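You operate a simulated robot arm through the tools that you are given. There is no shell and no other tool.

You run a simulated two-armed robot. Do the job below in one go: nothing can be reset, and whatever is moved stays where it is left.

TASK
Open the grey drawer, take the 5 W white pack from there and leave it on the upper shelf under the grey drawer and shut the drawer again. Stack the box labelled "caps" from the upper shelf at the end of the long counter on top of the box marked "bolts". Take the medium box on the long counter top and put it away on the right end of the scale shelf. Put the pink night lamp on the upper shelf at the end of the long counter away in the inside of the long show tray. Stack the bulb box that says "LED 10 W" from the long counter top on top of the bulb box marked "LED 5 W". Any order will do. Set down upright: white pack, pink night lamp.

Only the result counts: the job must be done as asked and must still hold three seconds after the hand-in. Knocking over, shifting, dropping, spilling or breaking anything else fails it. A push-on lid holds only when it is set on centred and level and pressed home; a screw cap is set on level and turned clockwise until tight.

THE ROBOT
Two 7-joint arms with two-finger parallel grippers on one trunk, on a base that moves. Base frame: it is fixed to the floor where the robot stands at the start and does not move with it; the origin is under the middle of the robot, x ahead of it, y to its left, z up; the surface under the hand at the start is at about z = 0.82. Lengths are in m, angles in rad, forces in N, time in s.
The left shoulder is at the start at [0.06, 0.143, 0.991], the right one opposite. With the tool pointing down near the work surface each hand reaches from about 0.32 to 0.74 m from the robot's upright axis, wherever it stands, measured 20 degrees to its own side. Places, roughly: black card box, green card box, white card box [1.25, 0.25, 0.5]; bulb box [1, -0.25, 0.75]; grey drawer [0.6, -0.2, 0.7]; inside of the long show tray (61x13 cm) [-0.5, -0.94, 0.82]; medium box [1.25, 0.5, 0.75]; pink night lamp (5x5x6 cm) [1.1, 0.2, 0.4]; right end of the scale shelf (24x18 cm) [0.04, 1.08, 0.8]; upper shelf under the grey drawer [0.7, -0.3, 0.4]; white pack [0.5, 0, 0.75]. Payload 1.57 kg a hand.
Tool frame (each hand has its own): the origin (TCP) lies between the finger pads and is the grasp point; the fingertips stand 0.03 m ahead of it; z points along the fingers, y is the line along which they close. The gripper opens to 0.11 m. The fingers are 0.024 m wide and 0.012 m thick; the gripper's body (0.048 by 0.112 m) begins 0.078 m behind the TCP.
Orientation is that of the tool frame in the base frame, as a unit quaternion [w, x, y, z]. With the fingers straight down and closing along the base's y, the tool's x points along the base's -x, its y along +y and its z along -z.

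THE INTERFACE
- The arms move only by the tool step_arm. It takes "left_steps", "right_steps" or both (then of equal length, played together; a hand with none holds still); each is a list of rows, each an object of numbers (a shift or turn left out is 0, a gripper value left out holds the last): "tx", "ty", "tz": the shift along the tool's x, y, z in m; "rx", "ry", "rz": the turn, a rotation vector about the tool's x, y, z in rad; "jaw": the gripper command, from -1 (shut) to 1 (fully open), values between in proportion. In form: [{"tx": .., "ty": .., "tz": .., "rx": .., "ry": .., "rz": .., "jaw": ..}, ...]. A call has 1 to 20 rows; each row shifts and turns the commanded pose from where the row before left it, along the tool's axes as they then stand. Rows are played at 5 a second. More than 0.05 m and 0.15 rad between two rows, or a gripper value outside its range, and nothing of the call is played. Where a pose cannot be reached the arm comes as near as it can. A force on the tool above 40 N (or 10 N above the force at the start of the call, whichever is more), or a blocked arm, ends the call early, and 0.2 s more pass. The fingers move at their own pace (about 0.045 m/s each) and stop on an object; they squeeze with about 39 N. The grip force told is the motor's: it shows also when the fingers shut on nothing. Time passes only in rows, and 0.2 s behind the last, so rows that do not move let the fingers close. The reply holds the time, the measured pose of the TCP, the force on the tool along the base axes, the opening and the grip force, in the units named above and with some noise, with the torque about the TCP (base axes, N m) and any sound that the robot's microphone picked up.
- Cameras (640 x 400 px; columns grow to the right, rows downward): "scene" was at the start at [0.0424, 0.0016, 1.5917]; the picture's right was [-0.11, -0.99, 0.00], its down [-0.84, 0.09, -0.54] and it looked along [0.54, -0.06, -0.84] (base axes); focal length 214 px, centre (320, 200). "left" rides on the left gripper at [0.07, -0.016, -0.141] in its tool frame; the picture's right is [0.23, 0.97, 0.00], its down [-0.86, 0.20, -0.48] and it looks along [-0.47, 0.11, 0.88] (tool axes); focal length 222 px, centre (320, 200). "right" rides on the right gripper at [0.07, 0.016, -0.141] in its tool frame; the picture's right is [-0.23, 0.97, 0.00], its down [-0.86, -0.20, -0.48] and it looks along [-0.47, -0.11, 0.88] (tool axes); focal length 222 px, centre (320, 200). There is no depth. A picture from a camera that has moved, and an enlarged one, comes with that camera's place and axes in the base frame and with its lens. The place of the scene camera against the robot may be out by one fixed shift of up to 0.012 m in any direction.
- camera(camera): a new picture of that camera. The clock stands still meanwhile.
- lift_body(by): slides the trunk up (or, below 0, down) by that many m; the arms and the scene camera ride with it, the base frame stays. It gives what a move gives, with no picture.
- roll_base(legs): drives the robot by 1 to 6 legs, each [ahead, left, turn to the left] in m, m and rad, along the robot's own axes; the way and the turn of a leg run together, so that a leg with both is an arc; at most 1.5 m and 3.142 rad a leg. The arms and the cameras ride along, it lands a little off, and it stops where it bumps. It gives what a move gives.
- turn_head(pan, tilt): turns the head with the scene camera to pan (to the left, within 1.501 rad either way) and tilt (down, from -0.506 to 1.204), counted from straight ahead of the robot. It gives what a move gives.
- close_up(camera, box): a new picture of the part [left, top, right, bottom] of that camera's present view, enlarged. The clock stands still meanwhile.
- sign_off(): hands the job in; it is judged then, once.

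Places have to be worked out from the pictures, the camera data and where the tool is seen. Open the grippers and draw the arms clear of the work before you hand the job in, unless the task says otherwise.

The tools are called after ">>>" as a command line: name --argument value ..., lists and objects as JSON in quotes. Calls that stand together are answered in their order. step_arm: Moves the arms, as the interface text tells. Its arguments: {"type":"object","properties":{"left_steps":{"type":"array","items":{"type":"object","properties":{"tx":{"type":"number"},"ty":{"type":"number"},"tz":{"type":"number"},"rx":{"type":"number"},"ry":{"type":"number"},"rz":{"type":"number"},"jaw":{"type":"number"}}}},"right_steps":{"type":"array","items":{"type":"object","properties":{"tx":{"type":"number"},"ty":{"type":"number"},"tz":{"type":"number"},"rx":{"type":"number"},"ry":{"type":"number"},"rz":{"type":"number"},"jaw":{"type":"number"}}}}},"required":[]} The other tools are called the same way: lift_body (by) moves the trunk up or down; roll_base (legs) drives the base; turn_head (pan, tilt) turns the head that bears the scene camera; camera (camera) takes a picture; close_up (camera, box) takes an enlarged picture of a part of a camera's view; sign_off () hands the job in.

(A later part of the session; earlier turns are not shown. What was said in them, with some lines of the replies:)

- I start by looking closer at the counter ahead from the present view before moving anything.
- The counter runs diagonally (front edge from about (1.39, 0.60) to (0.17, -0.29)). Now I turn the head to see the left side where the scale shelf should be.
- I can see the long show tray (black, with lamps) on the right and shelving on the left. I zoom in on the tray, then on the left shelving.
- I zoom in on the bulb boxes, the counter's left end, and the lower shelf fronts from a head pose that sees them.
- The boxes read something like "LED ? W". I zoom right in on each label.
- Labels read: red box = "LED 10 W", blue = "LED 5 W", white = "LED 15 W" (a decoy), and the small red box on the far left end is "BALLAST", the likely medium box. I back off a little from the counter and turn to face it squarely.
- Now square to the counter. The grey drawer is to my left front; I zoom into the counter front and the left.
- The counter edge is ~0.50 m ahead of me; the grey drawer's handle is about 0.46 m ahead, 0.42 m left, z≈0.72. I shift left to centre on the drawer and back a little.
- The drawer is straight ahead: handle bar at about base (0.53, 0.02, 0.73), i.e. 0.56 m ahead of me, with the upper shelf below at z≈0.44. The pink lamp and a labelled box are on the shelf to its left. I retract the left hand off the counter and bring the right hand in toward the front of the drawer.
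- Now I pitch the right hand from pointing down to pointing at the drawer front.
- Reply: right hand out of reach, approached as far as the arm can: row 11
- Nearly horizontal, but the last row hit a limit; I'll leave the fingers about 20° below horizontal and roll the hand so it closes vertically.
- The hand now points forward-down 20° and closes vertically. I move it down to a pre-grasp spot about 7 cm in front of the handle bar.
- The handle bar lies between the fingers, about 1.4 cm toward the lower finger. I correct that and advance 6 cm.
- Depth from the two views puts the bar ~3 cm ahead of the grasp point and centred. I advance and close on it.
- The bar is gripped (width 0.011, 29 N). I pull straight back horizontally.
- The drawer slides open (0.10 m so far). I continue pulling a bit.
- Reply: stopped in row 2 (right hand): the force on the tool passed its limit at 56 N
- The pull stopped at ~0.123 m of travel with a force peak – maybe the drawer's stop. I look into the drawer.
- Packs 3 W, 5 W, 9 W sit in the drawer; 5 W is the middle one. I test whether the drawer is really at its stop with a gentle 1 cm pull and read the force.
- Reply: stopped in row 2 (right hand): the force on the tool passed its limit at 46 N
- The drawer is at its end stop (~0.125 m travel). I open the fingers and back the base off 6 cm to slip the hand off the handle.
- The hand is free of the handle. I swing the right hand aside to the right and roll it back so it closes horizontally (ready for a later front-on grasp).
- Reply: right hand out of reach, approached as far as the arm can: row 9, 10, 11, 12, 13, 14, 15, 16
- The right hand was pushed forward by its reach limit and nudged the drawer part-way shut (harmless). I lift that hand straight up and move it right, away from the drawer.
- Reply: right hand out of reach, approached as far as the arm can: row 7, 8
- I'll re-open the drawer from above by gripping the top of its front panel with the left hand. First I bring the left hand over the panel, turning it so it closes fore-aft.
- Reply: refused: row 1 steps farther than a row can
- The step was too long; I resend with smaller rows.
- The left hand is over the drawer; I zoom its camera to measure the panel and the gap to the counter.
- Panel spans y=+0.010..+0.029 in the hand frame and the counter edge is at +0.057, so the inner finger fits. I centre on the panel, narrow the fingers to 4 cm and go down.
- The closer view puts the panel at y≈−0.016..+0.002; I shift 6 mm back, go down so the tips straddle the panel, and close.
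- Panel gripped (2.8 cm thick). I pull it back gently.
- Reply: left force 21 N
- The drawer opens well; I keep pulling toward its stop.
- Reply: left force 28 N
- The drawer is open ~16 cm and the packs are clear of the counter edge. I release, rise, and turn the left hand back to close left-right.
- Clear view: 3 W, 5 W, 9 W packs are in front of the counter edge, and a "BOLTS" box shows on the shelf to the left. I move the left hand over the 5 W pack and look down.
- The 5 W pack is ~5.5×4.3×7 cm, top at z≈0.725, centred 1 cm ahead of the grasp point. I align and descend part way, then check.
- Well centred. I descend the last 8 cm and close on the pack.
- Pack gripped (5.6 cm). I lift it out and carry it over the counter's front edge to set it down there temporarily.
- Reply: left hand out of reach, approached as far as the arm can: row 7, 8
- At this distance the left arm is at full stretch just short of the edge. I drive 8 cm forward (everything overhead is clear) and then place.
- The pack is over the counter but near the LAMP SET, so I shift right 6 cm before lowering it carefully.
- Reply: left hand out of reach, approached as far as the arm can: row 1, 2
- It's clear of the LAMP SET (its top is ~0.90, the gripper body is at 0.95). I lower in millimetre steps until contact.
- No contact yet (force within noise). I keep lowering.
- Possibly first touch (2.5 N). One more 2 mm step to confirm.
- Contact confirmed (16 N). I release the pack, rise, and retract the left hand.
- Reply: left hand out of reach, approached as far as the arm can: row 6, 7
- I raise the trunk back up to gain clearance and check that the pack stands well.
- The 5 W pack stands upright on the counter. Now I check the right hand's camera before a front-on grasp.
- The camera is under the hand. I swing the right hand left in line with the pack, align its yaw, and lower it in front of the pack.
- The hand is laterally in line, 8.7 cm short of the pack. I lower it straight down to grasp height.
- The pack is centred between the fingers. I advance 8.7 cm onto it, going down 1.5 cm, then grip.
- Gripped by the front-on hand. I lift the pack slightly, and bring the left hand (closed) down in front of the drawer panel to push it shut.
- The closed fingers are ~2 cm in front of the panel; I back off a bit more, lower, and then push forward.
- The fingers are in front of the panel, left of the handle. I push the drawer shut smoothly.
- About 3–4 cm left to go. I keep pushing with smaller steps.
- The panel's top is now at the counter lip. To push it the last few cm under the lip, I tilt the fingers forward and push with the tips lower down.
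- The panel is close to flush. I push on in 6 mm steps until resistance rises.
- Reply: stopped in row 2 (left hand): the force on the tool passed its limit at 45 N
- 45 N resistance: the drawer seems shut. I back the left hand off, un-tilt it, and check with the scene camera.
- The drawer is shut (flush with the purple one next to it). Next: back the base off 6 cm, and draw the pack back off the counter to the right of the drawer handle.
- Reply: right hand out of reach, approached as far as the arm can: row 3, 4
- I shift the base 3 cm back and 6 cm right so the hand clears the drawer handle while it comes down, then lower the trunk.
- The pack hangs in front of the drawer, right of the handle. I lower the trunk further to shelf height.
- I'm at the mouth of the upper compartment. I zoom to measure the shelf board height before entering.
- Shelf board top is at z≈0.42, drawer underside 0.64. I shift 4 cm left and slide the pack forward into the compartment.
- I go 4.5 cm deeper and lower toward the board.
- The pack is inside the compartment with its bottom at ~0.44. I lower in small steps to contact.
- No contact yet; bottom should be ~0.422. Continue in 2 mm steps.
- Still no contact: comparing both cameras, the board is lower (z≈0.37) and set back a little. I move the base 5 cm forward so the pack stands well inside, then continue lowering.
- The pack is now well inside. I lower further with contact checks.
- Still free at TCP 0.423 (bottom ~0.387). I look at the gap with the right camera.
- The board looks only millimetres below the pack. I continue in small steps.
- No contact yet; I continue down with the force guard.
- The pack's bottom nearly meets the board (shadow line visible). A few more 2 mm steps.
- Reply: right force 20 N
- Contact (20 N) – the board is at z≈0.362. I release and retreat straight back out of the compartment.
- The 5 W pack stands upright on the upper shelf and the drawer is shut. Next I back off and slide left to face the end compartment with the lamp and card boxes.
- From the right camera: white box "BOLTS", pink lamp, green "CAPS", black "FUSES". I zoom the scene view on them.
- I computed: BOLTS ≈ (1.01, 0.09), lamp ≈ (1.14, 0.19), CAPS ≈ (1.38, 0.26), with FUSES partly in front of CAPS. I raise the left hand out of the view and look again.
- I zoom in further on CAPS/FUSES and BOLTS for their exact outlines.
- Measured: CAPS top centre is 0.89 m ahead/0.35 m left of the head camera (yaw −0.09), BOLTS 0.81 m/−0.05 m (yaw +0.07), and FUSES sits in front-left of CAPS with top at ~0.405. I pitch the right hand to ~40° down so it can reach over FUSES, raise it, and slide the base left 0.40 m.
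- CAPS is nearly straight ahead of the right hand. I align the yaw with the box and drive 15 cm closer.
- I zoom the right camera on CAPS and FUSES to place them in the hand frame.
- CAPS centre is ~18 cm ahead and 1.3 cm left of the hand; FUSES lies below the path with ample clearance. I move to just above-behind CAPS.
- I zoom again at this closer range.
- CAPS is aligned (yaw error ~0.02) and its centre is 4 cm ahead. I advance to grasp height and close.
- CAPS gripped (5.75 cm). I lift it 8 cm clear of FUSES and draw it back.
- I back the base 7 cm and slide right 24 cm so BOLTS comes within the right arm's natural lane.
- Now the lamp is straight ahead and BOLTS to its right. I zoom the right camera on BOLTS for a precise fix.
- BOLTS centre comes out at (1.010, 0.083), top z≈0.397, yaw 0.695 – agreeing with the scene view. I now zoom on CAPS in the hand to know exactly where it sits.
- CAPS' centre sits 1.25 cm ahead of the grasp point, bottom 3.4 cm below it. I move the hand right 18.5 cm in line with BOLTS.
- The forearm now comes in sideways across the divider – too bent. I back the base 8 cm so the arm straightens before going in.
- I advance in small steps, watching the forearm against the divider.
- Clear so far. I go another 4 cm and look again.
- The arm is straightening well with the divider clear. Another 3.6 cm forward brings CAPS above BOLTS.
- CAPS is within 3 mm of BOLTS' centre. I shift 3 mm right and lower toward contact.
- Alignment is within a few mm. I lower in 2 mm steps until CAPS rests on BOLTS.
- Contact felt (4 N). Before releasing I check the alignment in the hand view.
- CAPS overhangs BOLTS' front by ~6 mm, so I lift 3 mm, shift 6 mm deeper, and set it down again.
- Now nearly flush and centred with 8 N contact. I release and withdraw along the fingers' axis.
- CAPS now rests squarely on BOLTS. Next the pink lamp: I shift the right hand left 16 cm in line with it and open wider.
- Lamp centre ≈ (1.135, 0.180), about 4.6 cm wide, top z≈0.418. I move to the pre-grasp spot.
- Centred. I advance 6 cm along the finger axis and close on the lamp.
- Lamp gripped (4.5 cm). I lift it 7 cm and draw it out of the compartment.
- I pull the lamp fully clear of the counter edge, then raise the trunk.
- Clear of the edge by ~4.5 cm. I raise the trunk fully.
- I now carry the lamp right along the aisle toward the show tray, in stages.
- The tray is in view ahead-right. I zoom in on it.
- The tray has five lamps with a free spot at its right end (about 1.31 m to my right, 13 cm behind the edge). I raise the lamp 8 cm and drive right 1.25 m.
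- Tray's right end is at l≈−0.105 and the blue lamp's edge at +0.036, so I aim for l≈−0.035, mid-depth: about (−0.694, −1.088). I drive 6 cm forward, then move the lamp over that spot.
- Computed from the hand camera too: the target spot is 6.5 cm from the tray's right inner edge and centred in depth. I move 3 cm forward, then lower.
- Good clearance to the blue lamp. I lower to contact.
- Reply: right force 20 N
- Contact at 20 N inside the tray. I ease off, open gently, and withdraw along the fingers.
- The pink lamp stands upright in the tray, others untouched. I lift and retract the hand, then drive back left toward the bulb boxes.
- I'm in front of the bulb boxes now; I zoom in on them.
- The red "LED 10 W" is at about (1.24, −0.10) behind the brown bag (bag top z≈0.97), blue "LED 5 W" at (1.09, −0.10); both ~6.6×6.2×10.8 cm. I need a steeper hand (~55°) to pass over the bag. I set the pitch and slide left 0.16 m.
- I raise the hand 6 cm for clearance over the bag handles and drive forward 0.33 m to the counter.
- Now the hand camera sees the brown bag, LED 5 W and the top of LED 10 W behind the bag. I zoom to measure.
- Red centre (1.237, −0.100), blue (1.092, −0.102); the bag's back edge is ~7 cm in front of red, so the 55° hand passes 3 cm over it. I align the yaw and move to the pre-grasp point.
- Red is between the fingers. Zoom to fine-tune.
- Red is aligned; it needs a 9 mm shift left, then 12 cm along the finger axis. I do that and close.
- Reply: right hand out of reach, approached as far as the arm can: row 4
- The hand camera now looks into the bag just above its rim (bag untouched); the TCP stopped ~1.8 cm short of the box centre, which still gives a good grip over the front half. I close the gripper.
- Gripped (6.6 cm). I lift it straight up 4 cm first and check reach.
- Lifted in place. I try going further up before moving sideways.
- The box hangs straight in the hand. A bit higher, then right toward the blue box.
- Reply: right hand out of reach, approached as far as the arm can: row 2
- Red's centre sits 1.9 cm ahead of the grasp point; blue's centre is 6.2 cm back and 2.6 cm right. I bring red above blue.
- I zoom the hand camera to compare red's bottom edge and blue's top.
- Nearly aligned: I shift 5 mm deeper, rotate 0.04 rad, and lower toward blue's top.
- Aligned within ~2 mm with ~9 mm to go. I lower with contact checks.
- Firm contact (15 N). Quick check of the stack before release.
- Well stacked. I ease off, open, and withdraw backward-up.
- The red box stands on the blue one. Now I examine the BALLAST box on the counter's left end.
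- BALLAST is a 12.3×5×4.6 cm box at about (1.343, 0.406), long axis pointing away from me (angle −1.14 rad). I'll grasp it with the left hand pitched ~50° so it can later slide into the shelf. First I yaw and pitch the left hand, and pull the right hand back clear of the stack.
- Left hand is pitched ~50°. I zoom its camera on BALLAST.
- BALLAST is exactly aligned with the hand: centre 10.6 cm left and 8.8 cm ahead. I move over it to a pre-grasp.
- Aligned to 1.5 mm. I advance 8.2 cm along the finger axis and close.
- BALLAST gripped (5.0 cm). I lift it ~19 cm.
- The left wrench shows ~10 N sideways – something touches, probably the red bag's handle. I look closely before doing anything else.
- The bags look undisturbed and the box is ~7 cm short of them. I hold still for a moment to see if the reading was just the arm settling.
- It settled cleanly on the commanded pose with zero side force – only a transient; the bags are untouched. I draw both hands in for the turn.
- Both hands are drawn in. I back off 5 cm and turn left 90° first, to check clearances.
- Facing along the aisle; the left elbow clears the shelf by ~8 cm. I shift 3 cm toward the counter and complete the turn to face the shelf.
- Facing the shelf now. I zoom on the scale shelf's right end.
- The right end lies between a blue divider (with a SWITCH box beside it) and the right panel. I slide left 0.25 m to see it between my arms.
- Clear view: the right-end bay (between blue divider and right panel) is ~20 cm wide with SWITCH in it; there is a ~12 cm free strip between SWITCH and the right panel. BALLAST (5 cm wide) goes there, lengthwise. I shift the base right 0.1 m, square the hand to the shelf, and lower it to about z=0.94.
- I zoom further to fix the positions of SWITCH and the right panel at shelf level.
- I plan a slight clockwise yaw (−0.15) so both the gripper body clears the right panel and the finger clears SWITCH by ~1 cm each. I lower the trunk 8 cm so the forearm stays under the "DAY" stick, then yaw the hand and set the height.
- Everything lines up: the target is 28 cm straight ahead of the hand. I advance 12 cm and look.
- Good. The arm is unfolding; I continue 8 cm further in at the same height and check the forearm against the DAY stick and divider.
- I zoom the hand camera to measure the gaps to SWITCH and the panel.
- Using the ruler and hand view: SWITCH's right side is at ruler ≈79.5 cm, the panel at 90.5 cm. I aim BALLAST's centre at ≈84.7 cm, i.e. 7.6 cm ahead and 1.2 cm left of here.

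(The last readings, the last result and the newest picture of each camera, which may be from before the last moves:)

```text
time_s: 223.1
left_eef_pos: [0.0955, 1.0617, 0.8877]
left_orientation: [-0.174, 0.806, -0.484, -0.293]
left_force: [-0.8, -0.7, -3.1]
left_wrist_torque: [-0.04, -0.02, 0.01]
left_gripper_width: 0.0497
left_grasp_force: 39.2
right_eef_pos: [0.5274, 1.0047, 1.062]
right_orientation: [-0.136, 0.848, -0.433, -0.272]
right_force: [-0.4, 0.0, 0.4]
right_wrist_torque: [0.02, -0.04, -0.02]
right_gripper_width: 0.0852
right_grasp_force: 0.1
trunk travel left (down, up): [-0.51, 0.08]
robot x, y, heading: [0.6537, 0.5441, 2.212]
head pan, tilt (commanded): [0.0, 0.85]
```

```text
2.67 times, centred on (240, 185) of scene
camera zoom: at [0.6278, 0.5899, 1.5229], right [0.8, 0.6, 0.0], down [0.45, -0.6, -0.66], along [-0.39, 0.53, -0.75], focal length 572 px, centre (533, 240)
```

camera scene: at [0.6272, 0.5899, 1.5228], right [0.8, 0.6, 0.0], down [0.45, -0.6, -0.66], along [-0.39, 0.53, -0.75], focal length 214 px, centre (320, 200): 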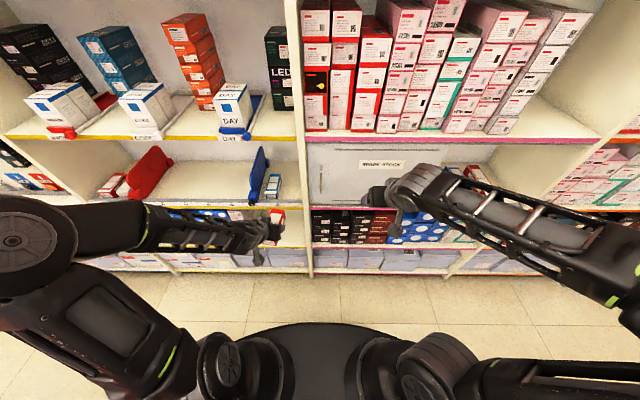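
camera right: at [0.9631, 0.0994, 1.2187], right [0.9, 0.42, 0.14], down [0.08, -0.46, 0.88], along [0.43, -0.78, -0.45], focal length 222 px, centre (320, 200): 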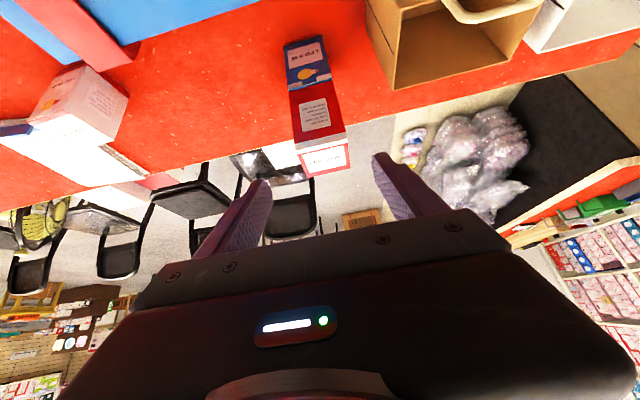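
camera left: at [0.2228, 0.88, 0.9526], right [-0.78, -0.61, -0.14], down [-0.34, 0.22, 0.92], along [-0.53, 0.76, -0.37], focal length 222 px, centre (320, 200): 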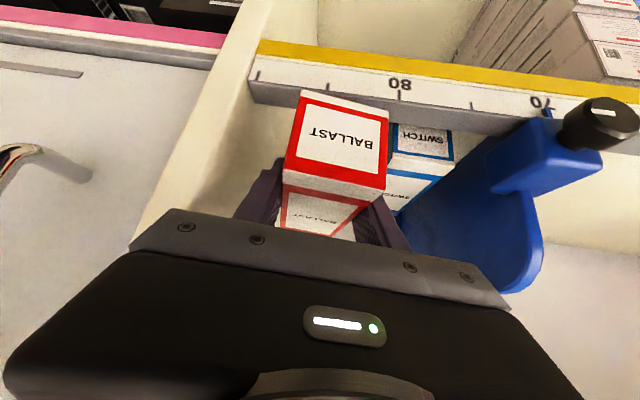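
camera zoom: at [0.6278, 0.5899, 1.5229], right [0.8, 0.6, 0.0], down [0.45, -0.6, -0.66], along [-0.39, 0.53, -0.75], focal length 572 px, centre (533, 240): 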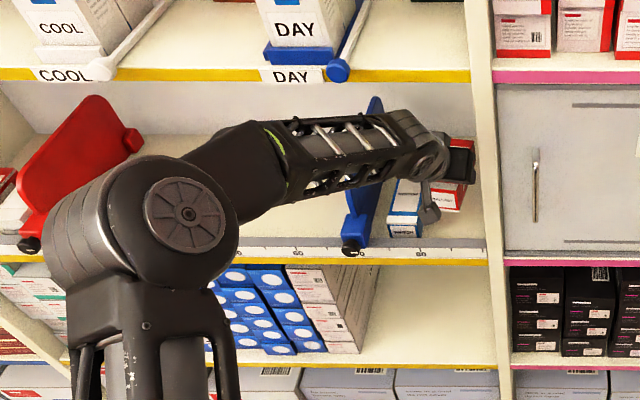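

Clearances are ~2 cm on each side. I lower BALLAST toward the shelf.

>>> step_arm --left_steps '[{"tx": 0.0128, "tz": 0.0154}, {"tx": 0.0096, "tz": 0.0116}, {}]'

>>> close_up --camera "left" --box '[180, 20, 480, 240]'

>>> close_up --camera "scene" --box '[120, 110, 360, 260]'

```text
time_s: 223.9
left_eef_pos: [0.0964, 1.0623, 0.853]
left_orientation: [-0.175, 0.806, -0.484, -0.294]
left_force: [0.3, 0.3, -3.3]
left_wrist_torque: [-0.04, -0.02, -0.01]
left_gripper_width: 0.0497
left_grasp_force: 38.9
right_eef_pos: [0.5279, 1.0046, 1.0628]
right_orientation: [-0.136, 0.849, -0.433, -0.272]
right_force: [0.4, -0.6, -1.5]
right_wrist_torque: [0.03, -0.02, -0.02]
right_gripper_width: 0.0854
right_grasp_force: 0.0
trunk travel left (down, up): [-0.51, 0.08]
robot x, y, heading: [0.65, 0.5415, 2.21]
head pan, tilt (commanded): [0.0, 0.85]
```

```text
1.82 times, centred on (330, 130) of left
camera zoom: at [0.1771, 0.9423, 0.9168], right [-0.78, -0.61, -0.14], down [-0.34, 0.21, 0.92], along [-0.53, 0.76, -0.37], focal length 404 px, centre (302, 327)
```

zoom: 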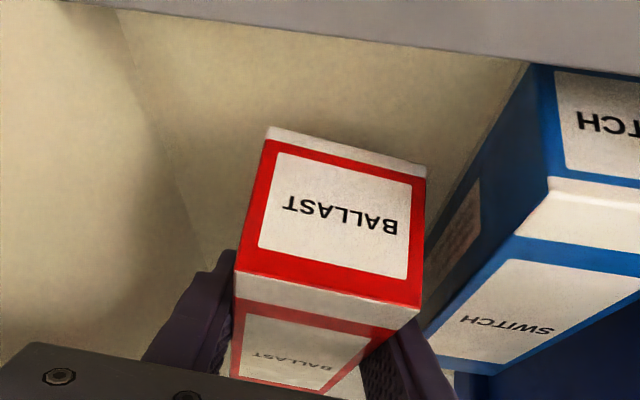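

```text
2.67 times, centred on (240, 185) of scene
camera zoom: at [0.6277, 0.5902, 1.5229], right [0.8, 0.6, 0.0], down [0.45, -0.6, -0.66], along [-0.39, 0.53, -0.75], focal length 572 px, centre (533, 240)
```

zoom: 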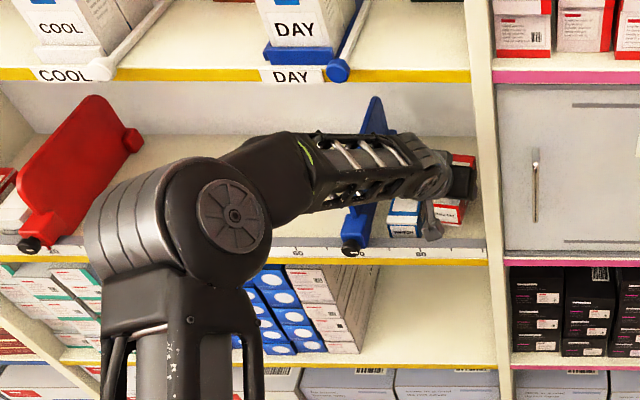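

Still free. I continue down with contact checks.

>>> step_arm --left_steps '[{"tx": 0.0045, "tz": 0.0054}, {"tx": 0.0026, "tz": 0.0031}]'

>>> step_arm --left_steps '[{"tx": 0.0019, "tz": 0.0023}, {"tx": 0.0013, "tz": 0.0015}]'

>>> step_arm --left_steps '[{"tx": 0.0013, "tz": 0.0015}, {}]'

```text
time_s: 224.5
left_eef_pos: [0.0963, 1.0625, 0.8431]
left_orientation: [-0.175, 0.805, -0.484, -0.294]
left_force: [-0.5, 0.5, -2.8]
left_wrist_torque: [-0.04, 0.01, 0.01]
left_gripper_width: 0.0497
left_grasp_force: 39.4
right_eef_pos: [0.5283, 1.0048, 1.0609]
right_orientation: [-0.136, 0.849, -0.433, -0.273]
right_force: [-0.9, -0.2, -0.1]
right_wrist_torque: [0.01, -0.01, -0.03]
right_gripper_width: 0.0852
right_grasp_force: 0.1
trunk travel left (down, up): [-0.51, 0.08]
robot x, y, heading: [0.6562, 0.5401, 2.207]
head pan, tilt (commanded): [0.0, 0.85]
```

```text
time_s: 225.1
left_eef_pos: [0.0945, 1.0627, 0.8368]
left_orientation: [-0.176, 0.805, -0.484, -0.294]
left_force: [0.0, 0.2, -3.1]
left_wrist_torque: [-0.01, 0.02, 0.02]
left_gripper_width: 0.0498
left_grasp_force: 38.6
right_eef_pos: [0.5271, 1.006, 1.0632]
right_orientation: [-0.136, 0.849, -0.433, -0.272]
right_force: [-0.4, -0.2, -0.2]
right_wrist_torque: [-0.01, -0.02, 0.0]
right_gripper_width: 0.0852
right_grasp_force: 0.1
trunk travel left (down, up): [-0.51, 0.08]
robot x, y, heading: [0.6577, 0.5399, 2.217]
head pan, tilt (commanded): [0.0, 0.85]
```

```text
time_s: 225.7
left_eef_pos: [0.0962, 1.0624, 0.8345]
left_orientation: [-0.176, 0.805, -0.486, -0.292]
left_force: [-0.3, -0.3, -3.1]
left_wrist_torque: [-0.02, 0.01, -0.02]
left_gripper_width: 0.0497
left_grasp_force: 39.4
right_eef_pos: [0.528, 1.0051, 1.0617]
right_orientation: [-0.137, 0.849, -0.433, -0.272]
right_force: [0.2, 0.6, 0.5]
right_wrist_torque: [0.01, 0.0, -0.04]
right_gripper_width: 0.0855
right_grasp_force: 0.0
trunk travel left (down, up): [-0.51, 0.08]
robot x, y, heading: [0.6526, 0.5404, 2.216]
head pan, tilt (commanded): [0.0, 0.85]
```

>>> step_arm --left_steps '[{"tx": 0.0013, "tz": 0.0015}, {}]'

>>> step_arm --left_steps '[{"tx": 0.0013, "tz": 0.0015}, {}]'

>>> step_arm --left_steps '[{"tx": 0.0013, "tz": 0.0015}, {}]'

>>> close_up --camera "left" --box '[180, 20, 480, 240]'

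```text
time_s: 226.3
left_eef_pos: [0.0959, 1.0617, 0.8335]
left_orientation: [-0.176, 0.805, -0.484, -0.295]
left_force: [-0.4, -0.5, -1.5]
left_wrist_torque: [0.1, 0.03, -0.01]
left_gripper_width: 0.0498
left_grasp_force: 39.1
right_eef_pos: [0.5274, 1.0054, 1.0621]
right_orientation: [-0.136, 0.848, -0.433, -0.272]
right_force: [0.3, -0.4, 0.1]
right_wrist_torque: [-0.03, -0.03, -0.01]
right_gripper_width: 0.0854
right_grasp_force: 0.1
trunk travel left (down, up): [-0.51, 0.08]
robot x, y, heading: [0.6569, 0.543, 2.212]
head pan, tilt (commanded): [0.0, 0.85]
```

```text
time_s: 226.9
left_eef_pos: [0.0949, 1.0635, 0.8341]
left_orientation: [-0.176, 0.805, -0.484, -0.295]
left_force: [0.5, -3.3, 11.0]
left_wrist_torque: [-0.62, -0.66, -0.13]
left_gripper_width: 0.0497
left_grasp_force: 38.9
right_eef_pos: [0.528, 1.0035, 1.062]
right_orientation: [-0.135, 0.849, -0.433, -0.273]
right_force: [-0.3, 0.8, 0.2]
right_wrist_torque: [0.02, 0.01, -0.01]
right_gripper_width: 0.0851
right_grasp_force: 0.0
trunk travel left (down, up): [-0.51, 0.08]
robot x, y, heading: [0.6547, 0.5414, 2.213]
head pan, tilt (commanded): [0.0, 0.85]
```

```text
time_s: 227.5
left_eef_pos: [0.0947, 1.062, 0.8341]
left_orientation: [-0.177, 0.804, -0.484, -0.296]
left_force: [-4.2, -1.5, 24.5]
left_wrist_torque: [-0.76, -0.69, -0.05]
left_gripper_width: 0.0498
left_grasp_force: 38.7
right_eef_pos: [0.5284, 1.0032, 1.0628]
right_orientation: [-0.136, 0.848, -0.433, -0.273]
right_force: [-0.9, -0.6, -0.1]
right_wrist_torque: [-0.03, -0.02, -0.03]
right_gripper_width: 0.0854
right_grasp_force: 0.0
trunk travel left (down, up): [-0.51, 0.08]
robot x, y, heading: [0.6558, 0.5398, 2.208]
head pan, tilt (commanded): [0.0, 0.85]
```

```text
1.82 times, centred on (330, 130) of left
camera zoom: at [0.177, 0.9416, 0.8966], right [-0.78, -0.61, -0.14], down [-0.33, 0.21, 0.92], along [-0.53, 0.76, -0.37], focal length 404 px, centre (302, 327)
```

zoom: 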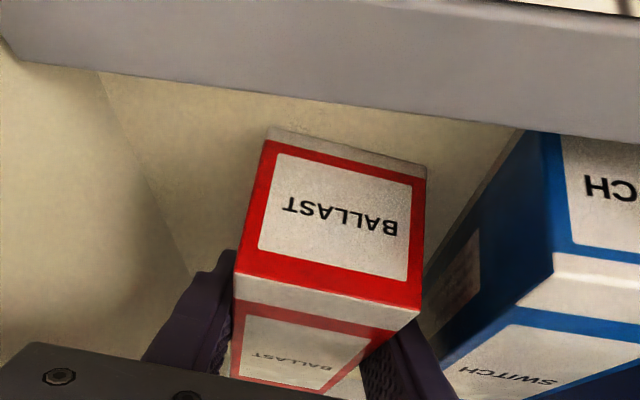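

BALLAST is down (24 N at z=0.80). I ease off, open slightly, and back out up along the finger axis.

>>> step_arm --left_steps '[{"tx": -0.0013, "tz": -0.0015}, {"jaw": 0.08}, {"jaw": 0.08}, {"jaw": 0.08}, {"tz": -0.02}, {"tz": -0.03}, {"tz": -0.03}]'

>>> camera --camera "left"

>>> close_up --camera "scene" --box '[120, 110, 360, 260]'

```text
time_s: 229.1
left_eef_pos: [0.1203, 1.0162, 0.8937]
left_orientation: [-0.175, 0.805, -0.485, -0.294]
left_force: [-0.1, 0.2, -0.2]
left_wrist_torque: [-0.01, 0.0, 0.03]
left_gripper_width: 0.0594
left_grasp_force: 0.1
right_eef_pos: [0.527, 1.0041, 1.0619]
right_orientation: [-0.136, 0.848, -0.433, -0.273]
right_force: [0.5, 0.5, 0.0]
right_wrist_torque: [0.03, 0.03, 0.0]
right_gripper_width: 0.0853
right_grasp_force: 0.2
trunk travel left (down, up): [-0.51, 0.08]
robot x, y, heading: [0.6538, 0.5384, 2.212]
head pan, tilt (commanded): [0.0, 0.85]
```

```text
taken
camera left: at [0.2017, 0.8954, 0.958], right [-0.78, -0.61, -0.14], down [-0.34, 0.22, 0.92], along [-0.53, 0.76, -0.37], focal length 222 px, centre (320, 200)
```

left: 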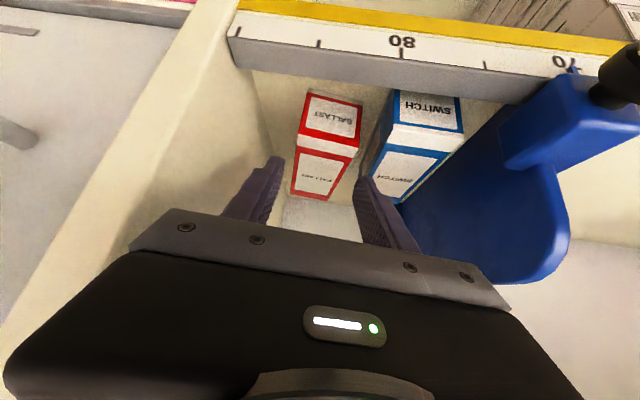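

```text
2.67 times, centred on (240, 185) of scene
camera zoom: at [0.6285, 0.5892, 1.5229], right [0.8, 0.6, 0.0], down [0.45, -0.6, -0.66], along [-0.4, 0.53, -0.75], focal length 572 px, centre (533, 240)
```

zoom: 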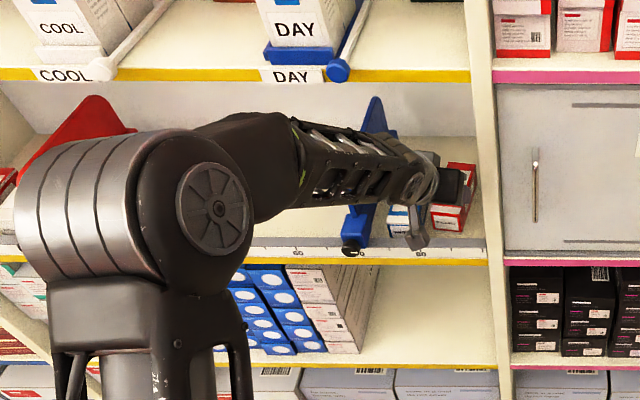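

BALLAST stands neatly beside SWITCH. I withdraw the left hand from the shelf.

>>> step_arm --left_steps '[{"tx": 0.0154, "tz": -0.0128}, {"tx": 0.0231, "tz": -0.0193}, {"tx": 0.0231, "tz": -0.0193}, {"tx": 0.0231, "tz": -0.0193}, {"tx": 0.0231, "tz": -0.0193}, {"tx": 0.0154, "tz": -0.0128}, {}]'

>>> camera --camera "scene"

>>> close_up --camera "scene" --box '[120, 110, 360, 260]'

>>> camera --camera "left"

```text
time_s: 230.7
left_eef_pos: [0.1941, 0.874, 0.8933]
left_orientation: [-0.175, 0.805, -0.485, -0.293]
left_force: [0.2, 0.6, 0.3]
left_wrist_torque: [-0.02, -0.02, 0.01]
left_gripper_width: 0.0593
left_grasp_force: 0.0
right_eef_pos: [0.5266, 1.0035, 1.0619]
right_orientation: [-0.135, 0.849, -0.432, -0.272]
right_force: [-0.3, -0.8, 0.4]
right_wrist_torque: [-0.03, 0.02, 0.0]
right_gripper_width: 0.0855
right_grasp_force: 0.1
trunk travel left (down, up): [-0.51, 0.08]
robot x, y, heading: [0.6543, 0.5455, 2.214]
head pan, tilt (commanded): [0.0, 0.85]
```

```text
taken
camera scene: at [0.628, 0.59, 1.5229], right [0.8, 0.6, 0.0], down [0.45, -0.6, -0.66], along [-0.39, 0.53, -0.75], focal length 214 px, centre (320, 200)
```

scene: 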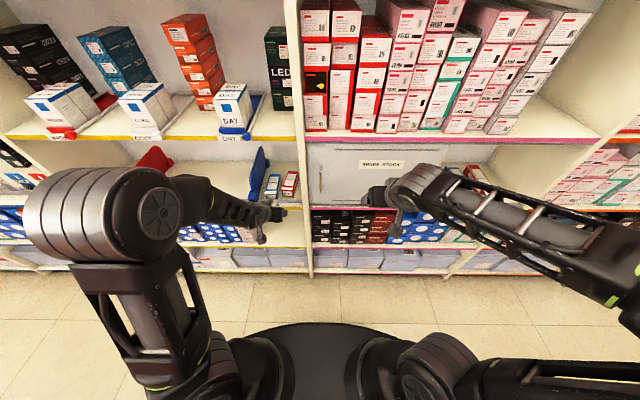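

```text
2.67 times, centred on (240, 185) of scene
camera zoom: at [0.628, 0.59, 1.5229], right [0.8, 0.6, 0.0], down [0.45, -0.6, -0.66], along [-0.39, 0.53, -0.75], focal length 572 px, centre (533, 240)
```

zoom: 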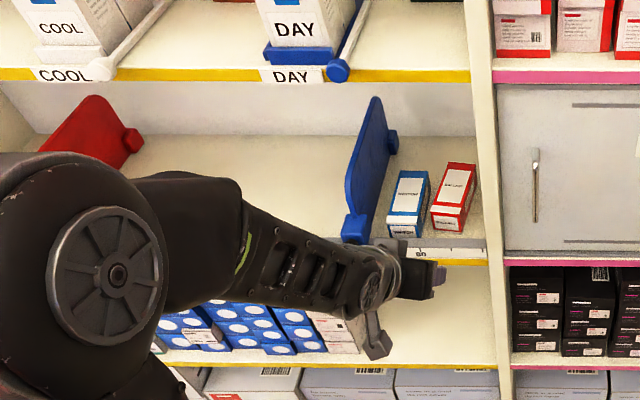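

```text
taken
camera left: at [0.2766, 0.7545, 0.9558], right [-0.78, -0.61, -0.14], down [-0.34, 0.21, 0.92], along [-0.53, 0.76, -0.37], focal length 222 px, centre (320, 200)
```

left: 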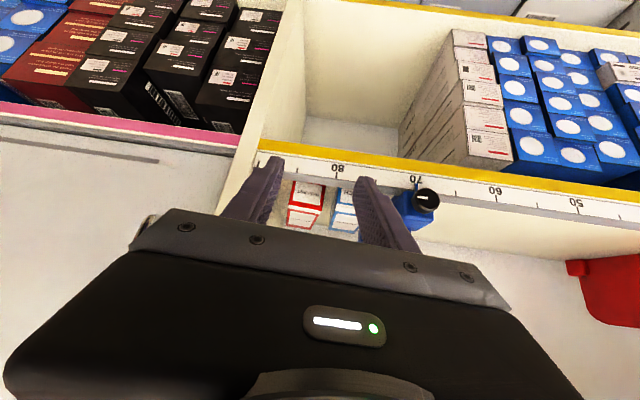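

BALLAST lies beside SWITCH at the right end of the scale shelf. I raise the trunk, draw the left hand back further and open both grippers.

>>> lift_body --by 0.08

>>> step_arm --left_steps '[{"tx": 0.0231, "tz": -0.0193, "jaw": 1}, {"tx": 0.0231, "tz": -0.0193}, {"tx": -0.0193, "tz": -0.0231}, {"tx": -0.0193, "tz": -0.0231}, {}]' --right_steps '[{"jaw": 1}, {}, {}, {}, {}]'

>>> close_up --camera "scene" --box '[120, 110, 360, 260]'

```text
time_s: 231.8
left_eef_pos: [0.195, 0.8753, 0.9717]
left_orientation: [-0.174, 0.806, -0.484, -0.294]
left_force: [-0.2, 0.1, 0.0]
left_wrist_torque: [0.02, -0.02, 0.0]
left_gripper_width: 0.0596
left_grasp_force: 0.0
right_eef_pos: [0.5275, 1.0034, 1.1426]
right_orientation: [-0.135, 0.849, -0.433, -0.272]
right_force: [0.2, 0.6, 0.1]
right_wrist_torque: [0.0, 0.0, 0.0]
right_gripper_width: 0.0851
right_grasp_force: 0.1
trunk travel left (down, up): [-0.59, 0.0]
robot x, y, heading: [0.653, 0.5433, 2.216]
head pan, tilt (commanded): [0.0, 0.85]
```

```text
time_s: 233.1
left_eef_pos: [0.2238, 0.822, 1.0317]
left_orientation: [-0.175, 0.806, -0.484, -0.293]
left_force: [1.0, 0.1, -0.6]
left_wrist_torque: [0.0, -0.03, 0.02]
left_gripper_width: 0.1098
left_grasp_force: 0.2
right_eef_pos: [0.5269, 1.0053, 1.1415]
right_orientation: [-0.137, 0.848, -0.433, -0.272]
right_force: [0.3, 0.4, 0.4]
right_wrist_torque: [0.03, -0.02, 0.03]
right_gripper_width: 0.1099
right_grasp_force: 0.1
trunk travel left (down, up): [-0.59, 0.0]
robot x, y, heading: [0.6535, 0.5407, 2.212]
head pan, tilt (commanded): [0.0, 0.85]
```

```text
2.67 times, centred on (240, 185) of scene
camera zoom: at [0.6277, 0.5901, 1.6029], right [0.8, 0.6, 0.0], down [0.45, -0.6, -0.66], along [-0.39, 0.53, -0.75], focal length 572 px, centre (533, 240)
```

zoom: 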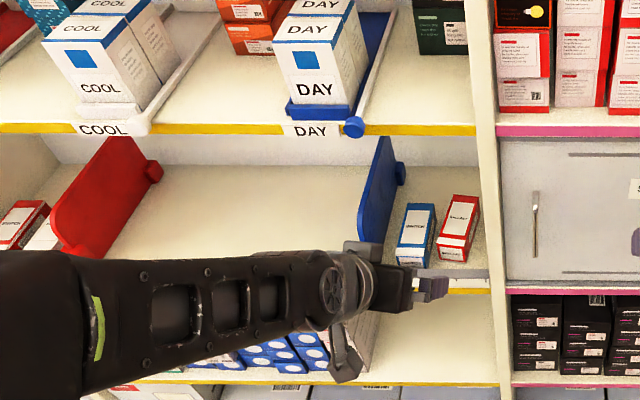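

Arms are drawn in. To verify the rest, I turn right 90° in two halves (same sweep as before, reversed) and look at the counter.

>>> roll_base --legs '[[0, 0, -0.8], [0, 0, -0.77]]'

>>> turn_head --pan -1.45 --tilt 0.8

>>> camera --camera "scene"

>>> turn_head --pan -0.9 --tilt 0.6

>>> camera --camera "scene"

```text
time_s: 237.6
left_eef_pos: [0.9426, 0.9655, 1.0325]
left_orientation: [0.333, -0.216, 0.914, 0.08]
left_force: [-0.4, 0.2, -0.5]
left_wrist_torque: [0.01, -0.02, 0.01]
left_gripper_width: 0.1099
left_grasp_force: 0.0
right_eef_pos: [1.1196, 0.6577, 1.1426]
right_orientation: [0.289, -0.284, 0.91, 0.093]
right_force: [0.4, 0.1, -0.7]
right_wrist_torque: [0.0, -0.05, -0.01]
right_gripper_width: 0.11
right_grasp_force: 0.1
trunk travel left (down, up): [-0.59, 0.0]
robot x, y, heading: [0.6508, 0.545, 0.613]
head pan, tilt (commanded): [0.0, 0.85]
```

```text
time_s: 239.2
left_eef_pos: [0.9439, 0.966, 1.0334]
left_orientation: [0.333, -0.216, 0.914, 0.08]
left_force: [-1.0, -0.1, 0.6]
left_wrist_torque: [-0.02, -0.04, -0.02]
left_gripper_width: 0.11
left_grasp_force: 0.0
right_eef_pos: [1.1192, 0.6582, 1.1416]
right_orientation: [0.289, -0.283, 0.91, 0.092]
right_force: [0.8, -0.2, 0.0]
right_wrist_torque: [0.01, 0.02, 0.02]
right_gripper_width: 0.1101
right_grasp_force: 0.0
trunk travel left (down, up): [-0.59, 0.0]
robot x, y, heading: [0.6571, 0.5402, 0.62]
head pan, tilt (commanded): [-1.45, 0.799]
```

```text
taken
camera scene: at [0.6869, 0.4743, 1.6069], right [-0.74, -0.67, 0.0], down [-0.48, 0.53, -0.7], along [0.47, -0.51, -0.72], focal length 214 px, centre (320, 200)
```

scene: 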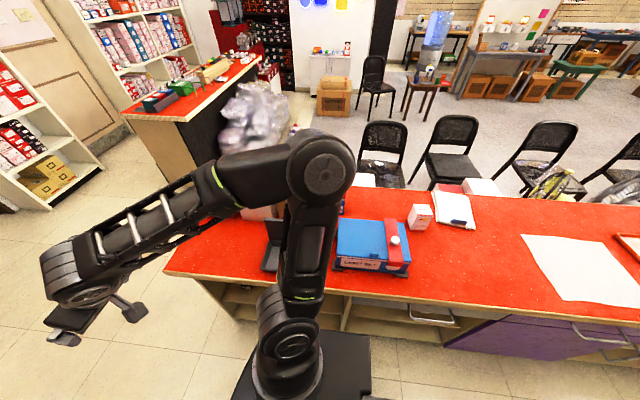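

```text
time_s: 240.2
left_eef_pos: [0.9443, 0.9663, 1.0335]
left_orientation: [0.332, -0.217, 0.914, 0.081]
left_force: [0.3, -0.2, 0.7]
left_wrist_torque: [0.0, 0.03, -0.01]
left_gripper_width: 0.1099
left_grasp_force: 0.0
right_eef_pos: [1.12, 0.6574, 1.1413]
right_orientation: [0.29, -0.283, 0.909, 0.093]
right_force: [0.3, -0.5, -0.5]
right_wrist_torque: [0.0, -0.02, 0.04]
right_gripper_width: 0.1099
right_grasp_force: 0.0
trunk travel left (down, up): [-0.59, 0.0]
robot x, y, heading: [0.6529, 0.5425, 0.617]
head pan, tilt (commanded): [-0.901, 0.6]
```

```text
taken
camera scene: at [0.7174, 0.5092, 1.6238], right [-0.28, -0.96, 0.0], down [-0.54, 0.16, -0.82], along [0.79, -0.23, -0.57], focal length 214 px, centre (320, 200)
```

scene: 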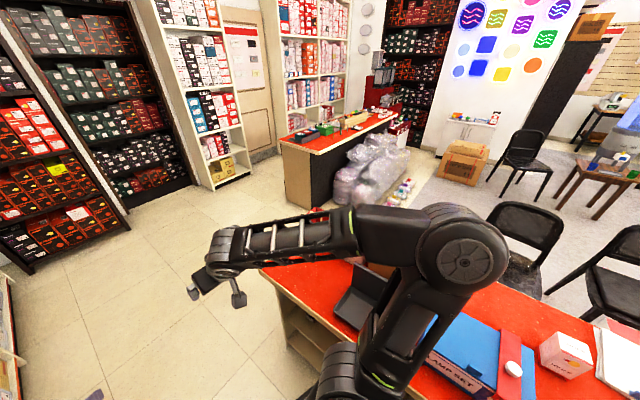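

The elbow hides the LED stack. I turn the remaining 90° to face the counter (hands stay well short of the bags), then back off and check everything.

>>> roll_base --legs '[[0, 0, -0.78], [0, 0, -0.78], [-0.2, 0, 0]]'

>>> turn_head --pan 0.0 --tilt 0.75

>>> camera --camera "scene"

>>> close_up --camera "scene" --box '[220, 110, 440, 250]'

```text
time_s: 245.8
left_eef_pos: [0.9643, 0.4181, 1.0333]
left_orientation: [0.293, 0.489, 0.803, -0.176]
left_force: [0.1, 0.3, -0.6]
left_wrist_torque: [-0.02, -0.04, -0.02]
left_gripper_width: 0.11
left_grasp_force: 0.2
right_eef_pos: [0.6575, 0.2399, 1.1433]
right_orientation: [0.272, 0.437, 0.846, -0.138]
right_force: [-0.1, -0.1, 0.3]
right_wrist_torque: [0.0, 0.0, 0.02]
right_gripper_width: 0.1098
right_grasp_force: 0.1
trunk travel left (down, up): [-0.59, 0.0]
robot x, y, heading: [0.5371, 0.7027, -0.94]
head pan, tilt (commanded): [-0.901, 0.6]
```

```text
time_s: 247.0
left_eef_pos: [0.9651, 0.4156, 1.0335]
left_orientation: [0.293, 0.488, 0.803, -0.176]
left_force: [-0.1, -0.1, -0.2]
left_wrist_torque: [0.01, -0.01, 0.02]
left_gripper_width: 0.1102
left_grasp_force: 0.0
right_eef_pos: [0.6592, 0.238, 1.1425]
right_orientation: [0.271, 0.438, 0.846, -0.138]
right_force: [0.4, -0.3, 0.7]
right_wrist_torque: [0.02, 0.01, 0.02]
right_gripper_width: 0.1102
right_grasp_force: 0.0
trunk travel left (down, up): [-0.59, 0.0]
robot x, y, heading: [0.5393, 0.7017, -0.946]
head pan, tilt (commanded): [0.0, 0.75]
```

```text
taken
camera scene: at [0.5718, 0.6678, 1.6109], right [-0.81, -0.59, 0.0], down [-0.4, 0.55, -0.73], along [0.43, -0.59, -0.68], focal length 214 px, centre (320, 200)
```

scene: 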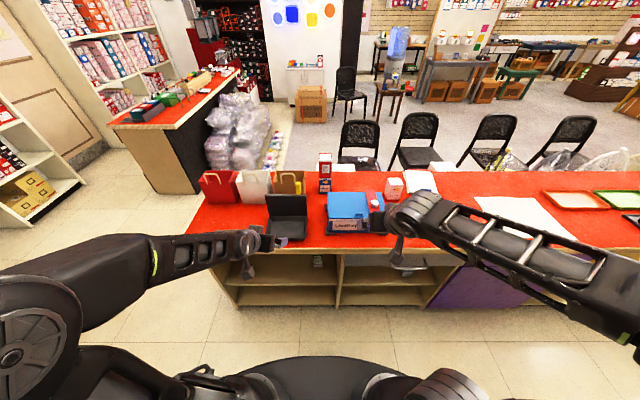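

```text
2.86 times, centred on (330, 180) of scene
camera zoom: at [0.5718, 0.6678, 1.6109], right [-0.81, -0.59, 0.0], down [-0.4, 0.55, -0.73], along [0.43, -0.59, -0.68], focal length 613 px, centre (291, 257)
```

zoom: 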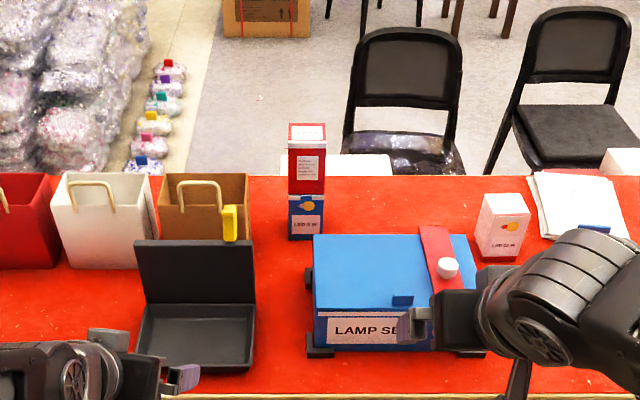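

The LED 10 W box stands squarely on LED 5 W. Now I check the drawer and the lower shelves.

>>> turn_head --pan -0.45 --tilt 0.9

>>> camera --camera "scene"

>>> close_up --camera "scene" --box '[180, 170, 420, 300]'

```text
time_s: 247.9
left_eef_pos: [0.9649, 0.4168, 1.0332]
left_orientation: [0.292, 0.489, 0.803, -0.177]
left_force: [0.2, 0.1, -0.7]
left_wrist_torque: [-0.04, -0.01, -0.01]
left_gripper_width: 0.1103
left_grasp_force: 0.0
right_eef_pos: [0.6584, 0.2384, 1.1408]
right_orientation: [0.271, 0.438, 0.846, -0.138]
right_force: [0.5, -0.1, -0.6]
right_wrist_torque: [0.0, 0.01, -0.01]
right_gripper_width: 0.1097
right_grasp_force: 0.1
trunk travel left (down, up): [-0.59, 0.0]
robot x, y, heading: [0.5386, 0.7005, -0.936]
head pan, tilt (commanded): [-0.45, 0.901]
```

```text
taken
camera scene: at [0.5366, 0.6605, 1.599], right [-0.98, -0.18, 0.0], down [-0.14, 0.77, -0.62], along [0.11, -0.61, -0.78], focal length 214 px, centre (320, 200)
```

scene: 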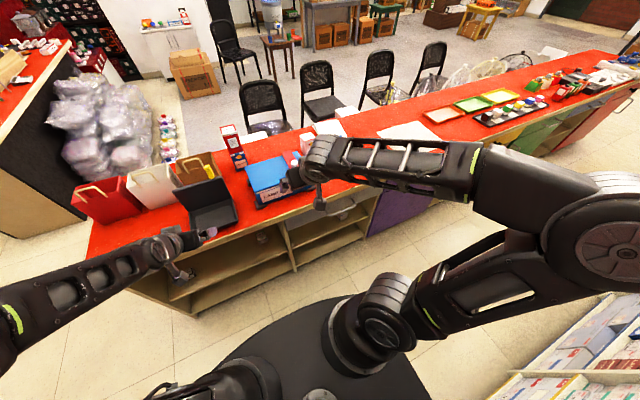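

```text
2.67 times, centred on (300, 235) of scene
camera zoom: at [0.5366, 0.6605, 1.599], right [-0.98, -0.18, 0.0], down [-0.14, 0.77, -0.62], along [0.11, -0.61, -0.78], focal length 572 px, centre (373, 107)
```

zoom: 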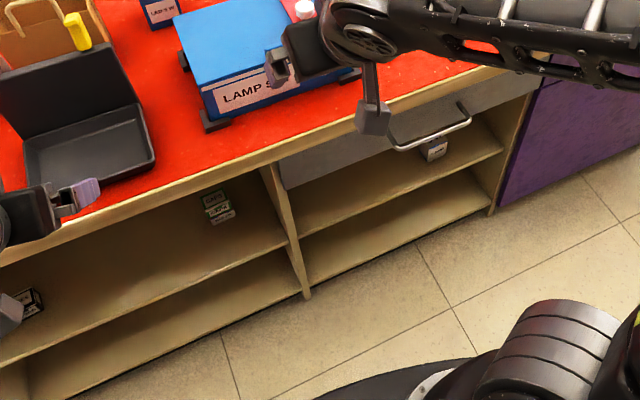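

The drawer looks shut, with 5 W under it and CAPS on BOLTS. I slide right a bit for a square close look at the drawer front.

>>> roll_base --legs '[[0, -0.4, 0]]'

>>> turn_head --pan 0.0 --tilt 1.0

>>> close_up --camera "scene" --box '[200, 170, 440, 300]'

>>> close_up --camera "scene" --box '[280, 190, 400, 260]'

```text
time_s: 250.4
left_eef_pos: [0.6465, 0.1851, 1.033]
left_orientation: [0.293, 0.488, 0.803, -0.176]
left_force: [0.4, -0.8, -0.8]
left_wrist_torque: [0.0, 0.02, -0.01]
left_gripper_width: 0.1099
left_grasp_force: 0.0
right_eef_pos: [0.3409, 0.0038, 1.1427]
right_orientation: [0.272, 0.437, 0.847, -0.136]
right_force: [0.8, -0.7, 0.2]
right_wrist_torque: [-0.01, -0.03, 0.01]
right_gripper_width: 0.11
right_grasp_force: 0.1
trunk travel left (down, up): [-0.59, 0.0]
robot x, y, heading: [0.2207, 0.4679, -0.937]
head pan, tilt (commanded): [-0.45, 0.901]
```

```text
time_s: 251.3
left_eef_pos: [0.6461, 0.1849, 1.0326]
left_orientation: [0.293, 0.487, 0.803, -0.176]
left_force: [-0.7, -0.2, 0.6]
left_wrist_torque: [0.04, 0.01, -0.01]
left_gripper_width: 0.1102
left_grasp_force: 0.1
right_eef_pos: [0.3413, 0.0052, 1.1424]
right_orientation: [0.271, 0.437, 0.846, -0.137]
right_force: [-0.3, -0.8, -0.2]
right_wrist_torque: [-0.03, -0.01, -0.01]
right_gripper_width: 0.1098
right_grasp_force: 0.2
trunk travel left (down, up): [-0.59, 0.0]
robot x, y, heading: [0.2218, 0.4687, -0.937]
head pan, tilt (commanded): [0.0, 1.0]
```

```text
2.67 times, centred on (320, 235) of scene
camera zoom: at [0.2452, 0.4451, 1.5918], right [-0.81, -0.59, 0.0], down [-0.5, 0.68, -0.54], along [0.32, -0.44, -0.84], focal length 572 px, centre (320, 107)
```

zoom: 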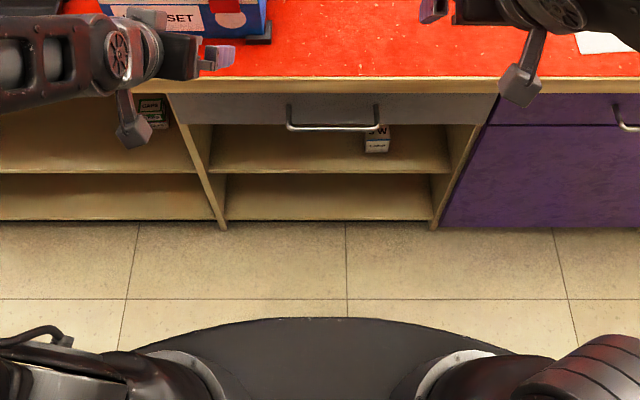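

```text
5.33 times, centred on (340, 225) of scene
camera zoom: at [0.2452, 0.4451, 1.5918], right [-0.81, -0.59, 0.0], down [-0.5, 0.68, -0.54], along [0.32, -0.44, -0.84], focal length 1144 px, centre (213, 67)
```

zoom: 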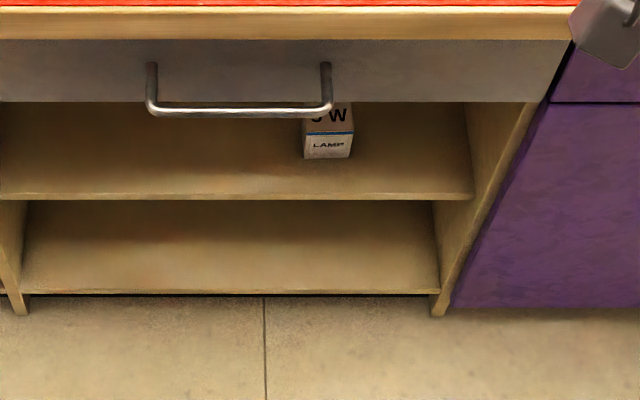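

Everything checks out: the grey drawer is flush with its neighbour and the 5 W pack stands upright on the upper shelf under it. CAPS sits on BOLTS, LED 10 W on LED 5 W, the pink lamp is in the tray, and BALLAST is at the right end of the scale shelf. Both grippers are open and clear of the work, so I hand the job in.

>>> sign_off

```text
The job is handed in.
```

I did all five parts of the job and handed it in; I don't have the judging result. Before handing in I checked everything by camera:

- **Drawer and white pack:** the 5 W white pack stands upright on the upper shelf under the grey drawer. The drawer is shut and flush with the purple one beside it.
- **Caps on bolts:** the "caps" box sits on top of the "bolts" box, centred to within a few millimetres.
- **Medium box:** no box is marked "medium". I took the red "BALLAST" box on the long counter top, which matched the position given. It now lies at the right end of the scale shelf, between the "SWITCH" box and the right panel.
- **Pink night lamp:** it stands upright in the long show tray, next to the blue lamp.
- **Bulb boxes:** the red "LED 10 W" box sits squarely on the blue "LED 5 W" box.

While I was moving my hand away, the open drawer got nudged partly shut, so I opened it again before taking the pack. I last checked the 3 W and 9 W packs while the drawer was open and didn't look inside again after shutting it. I saw nothing else knocked over or shifted. Both grippers are open and the arms are clear of the counter and shelves.
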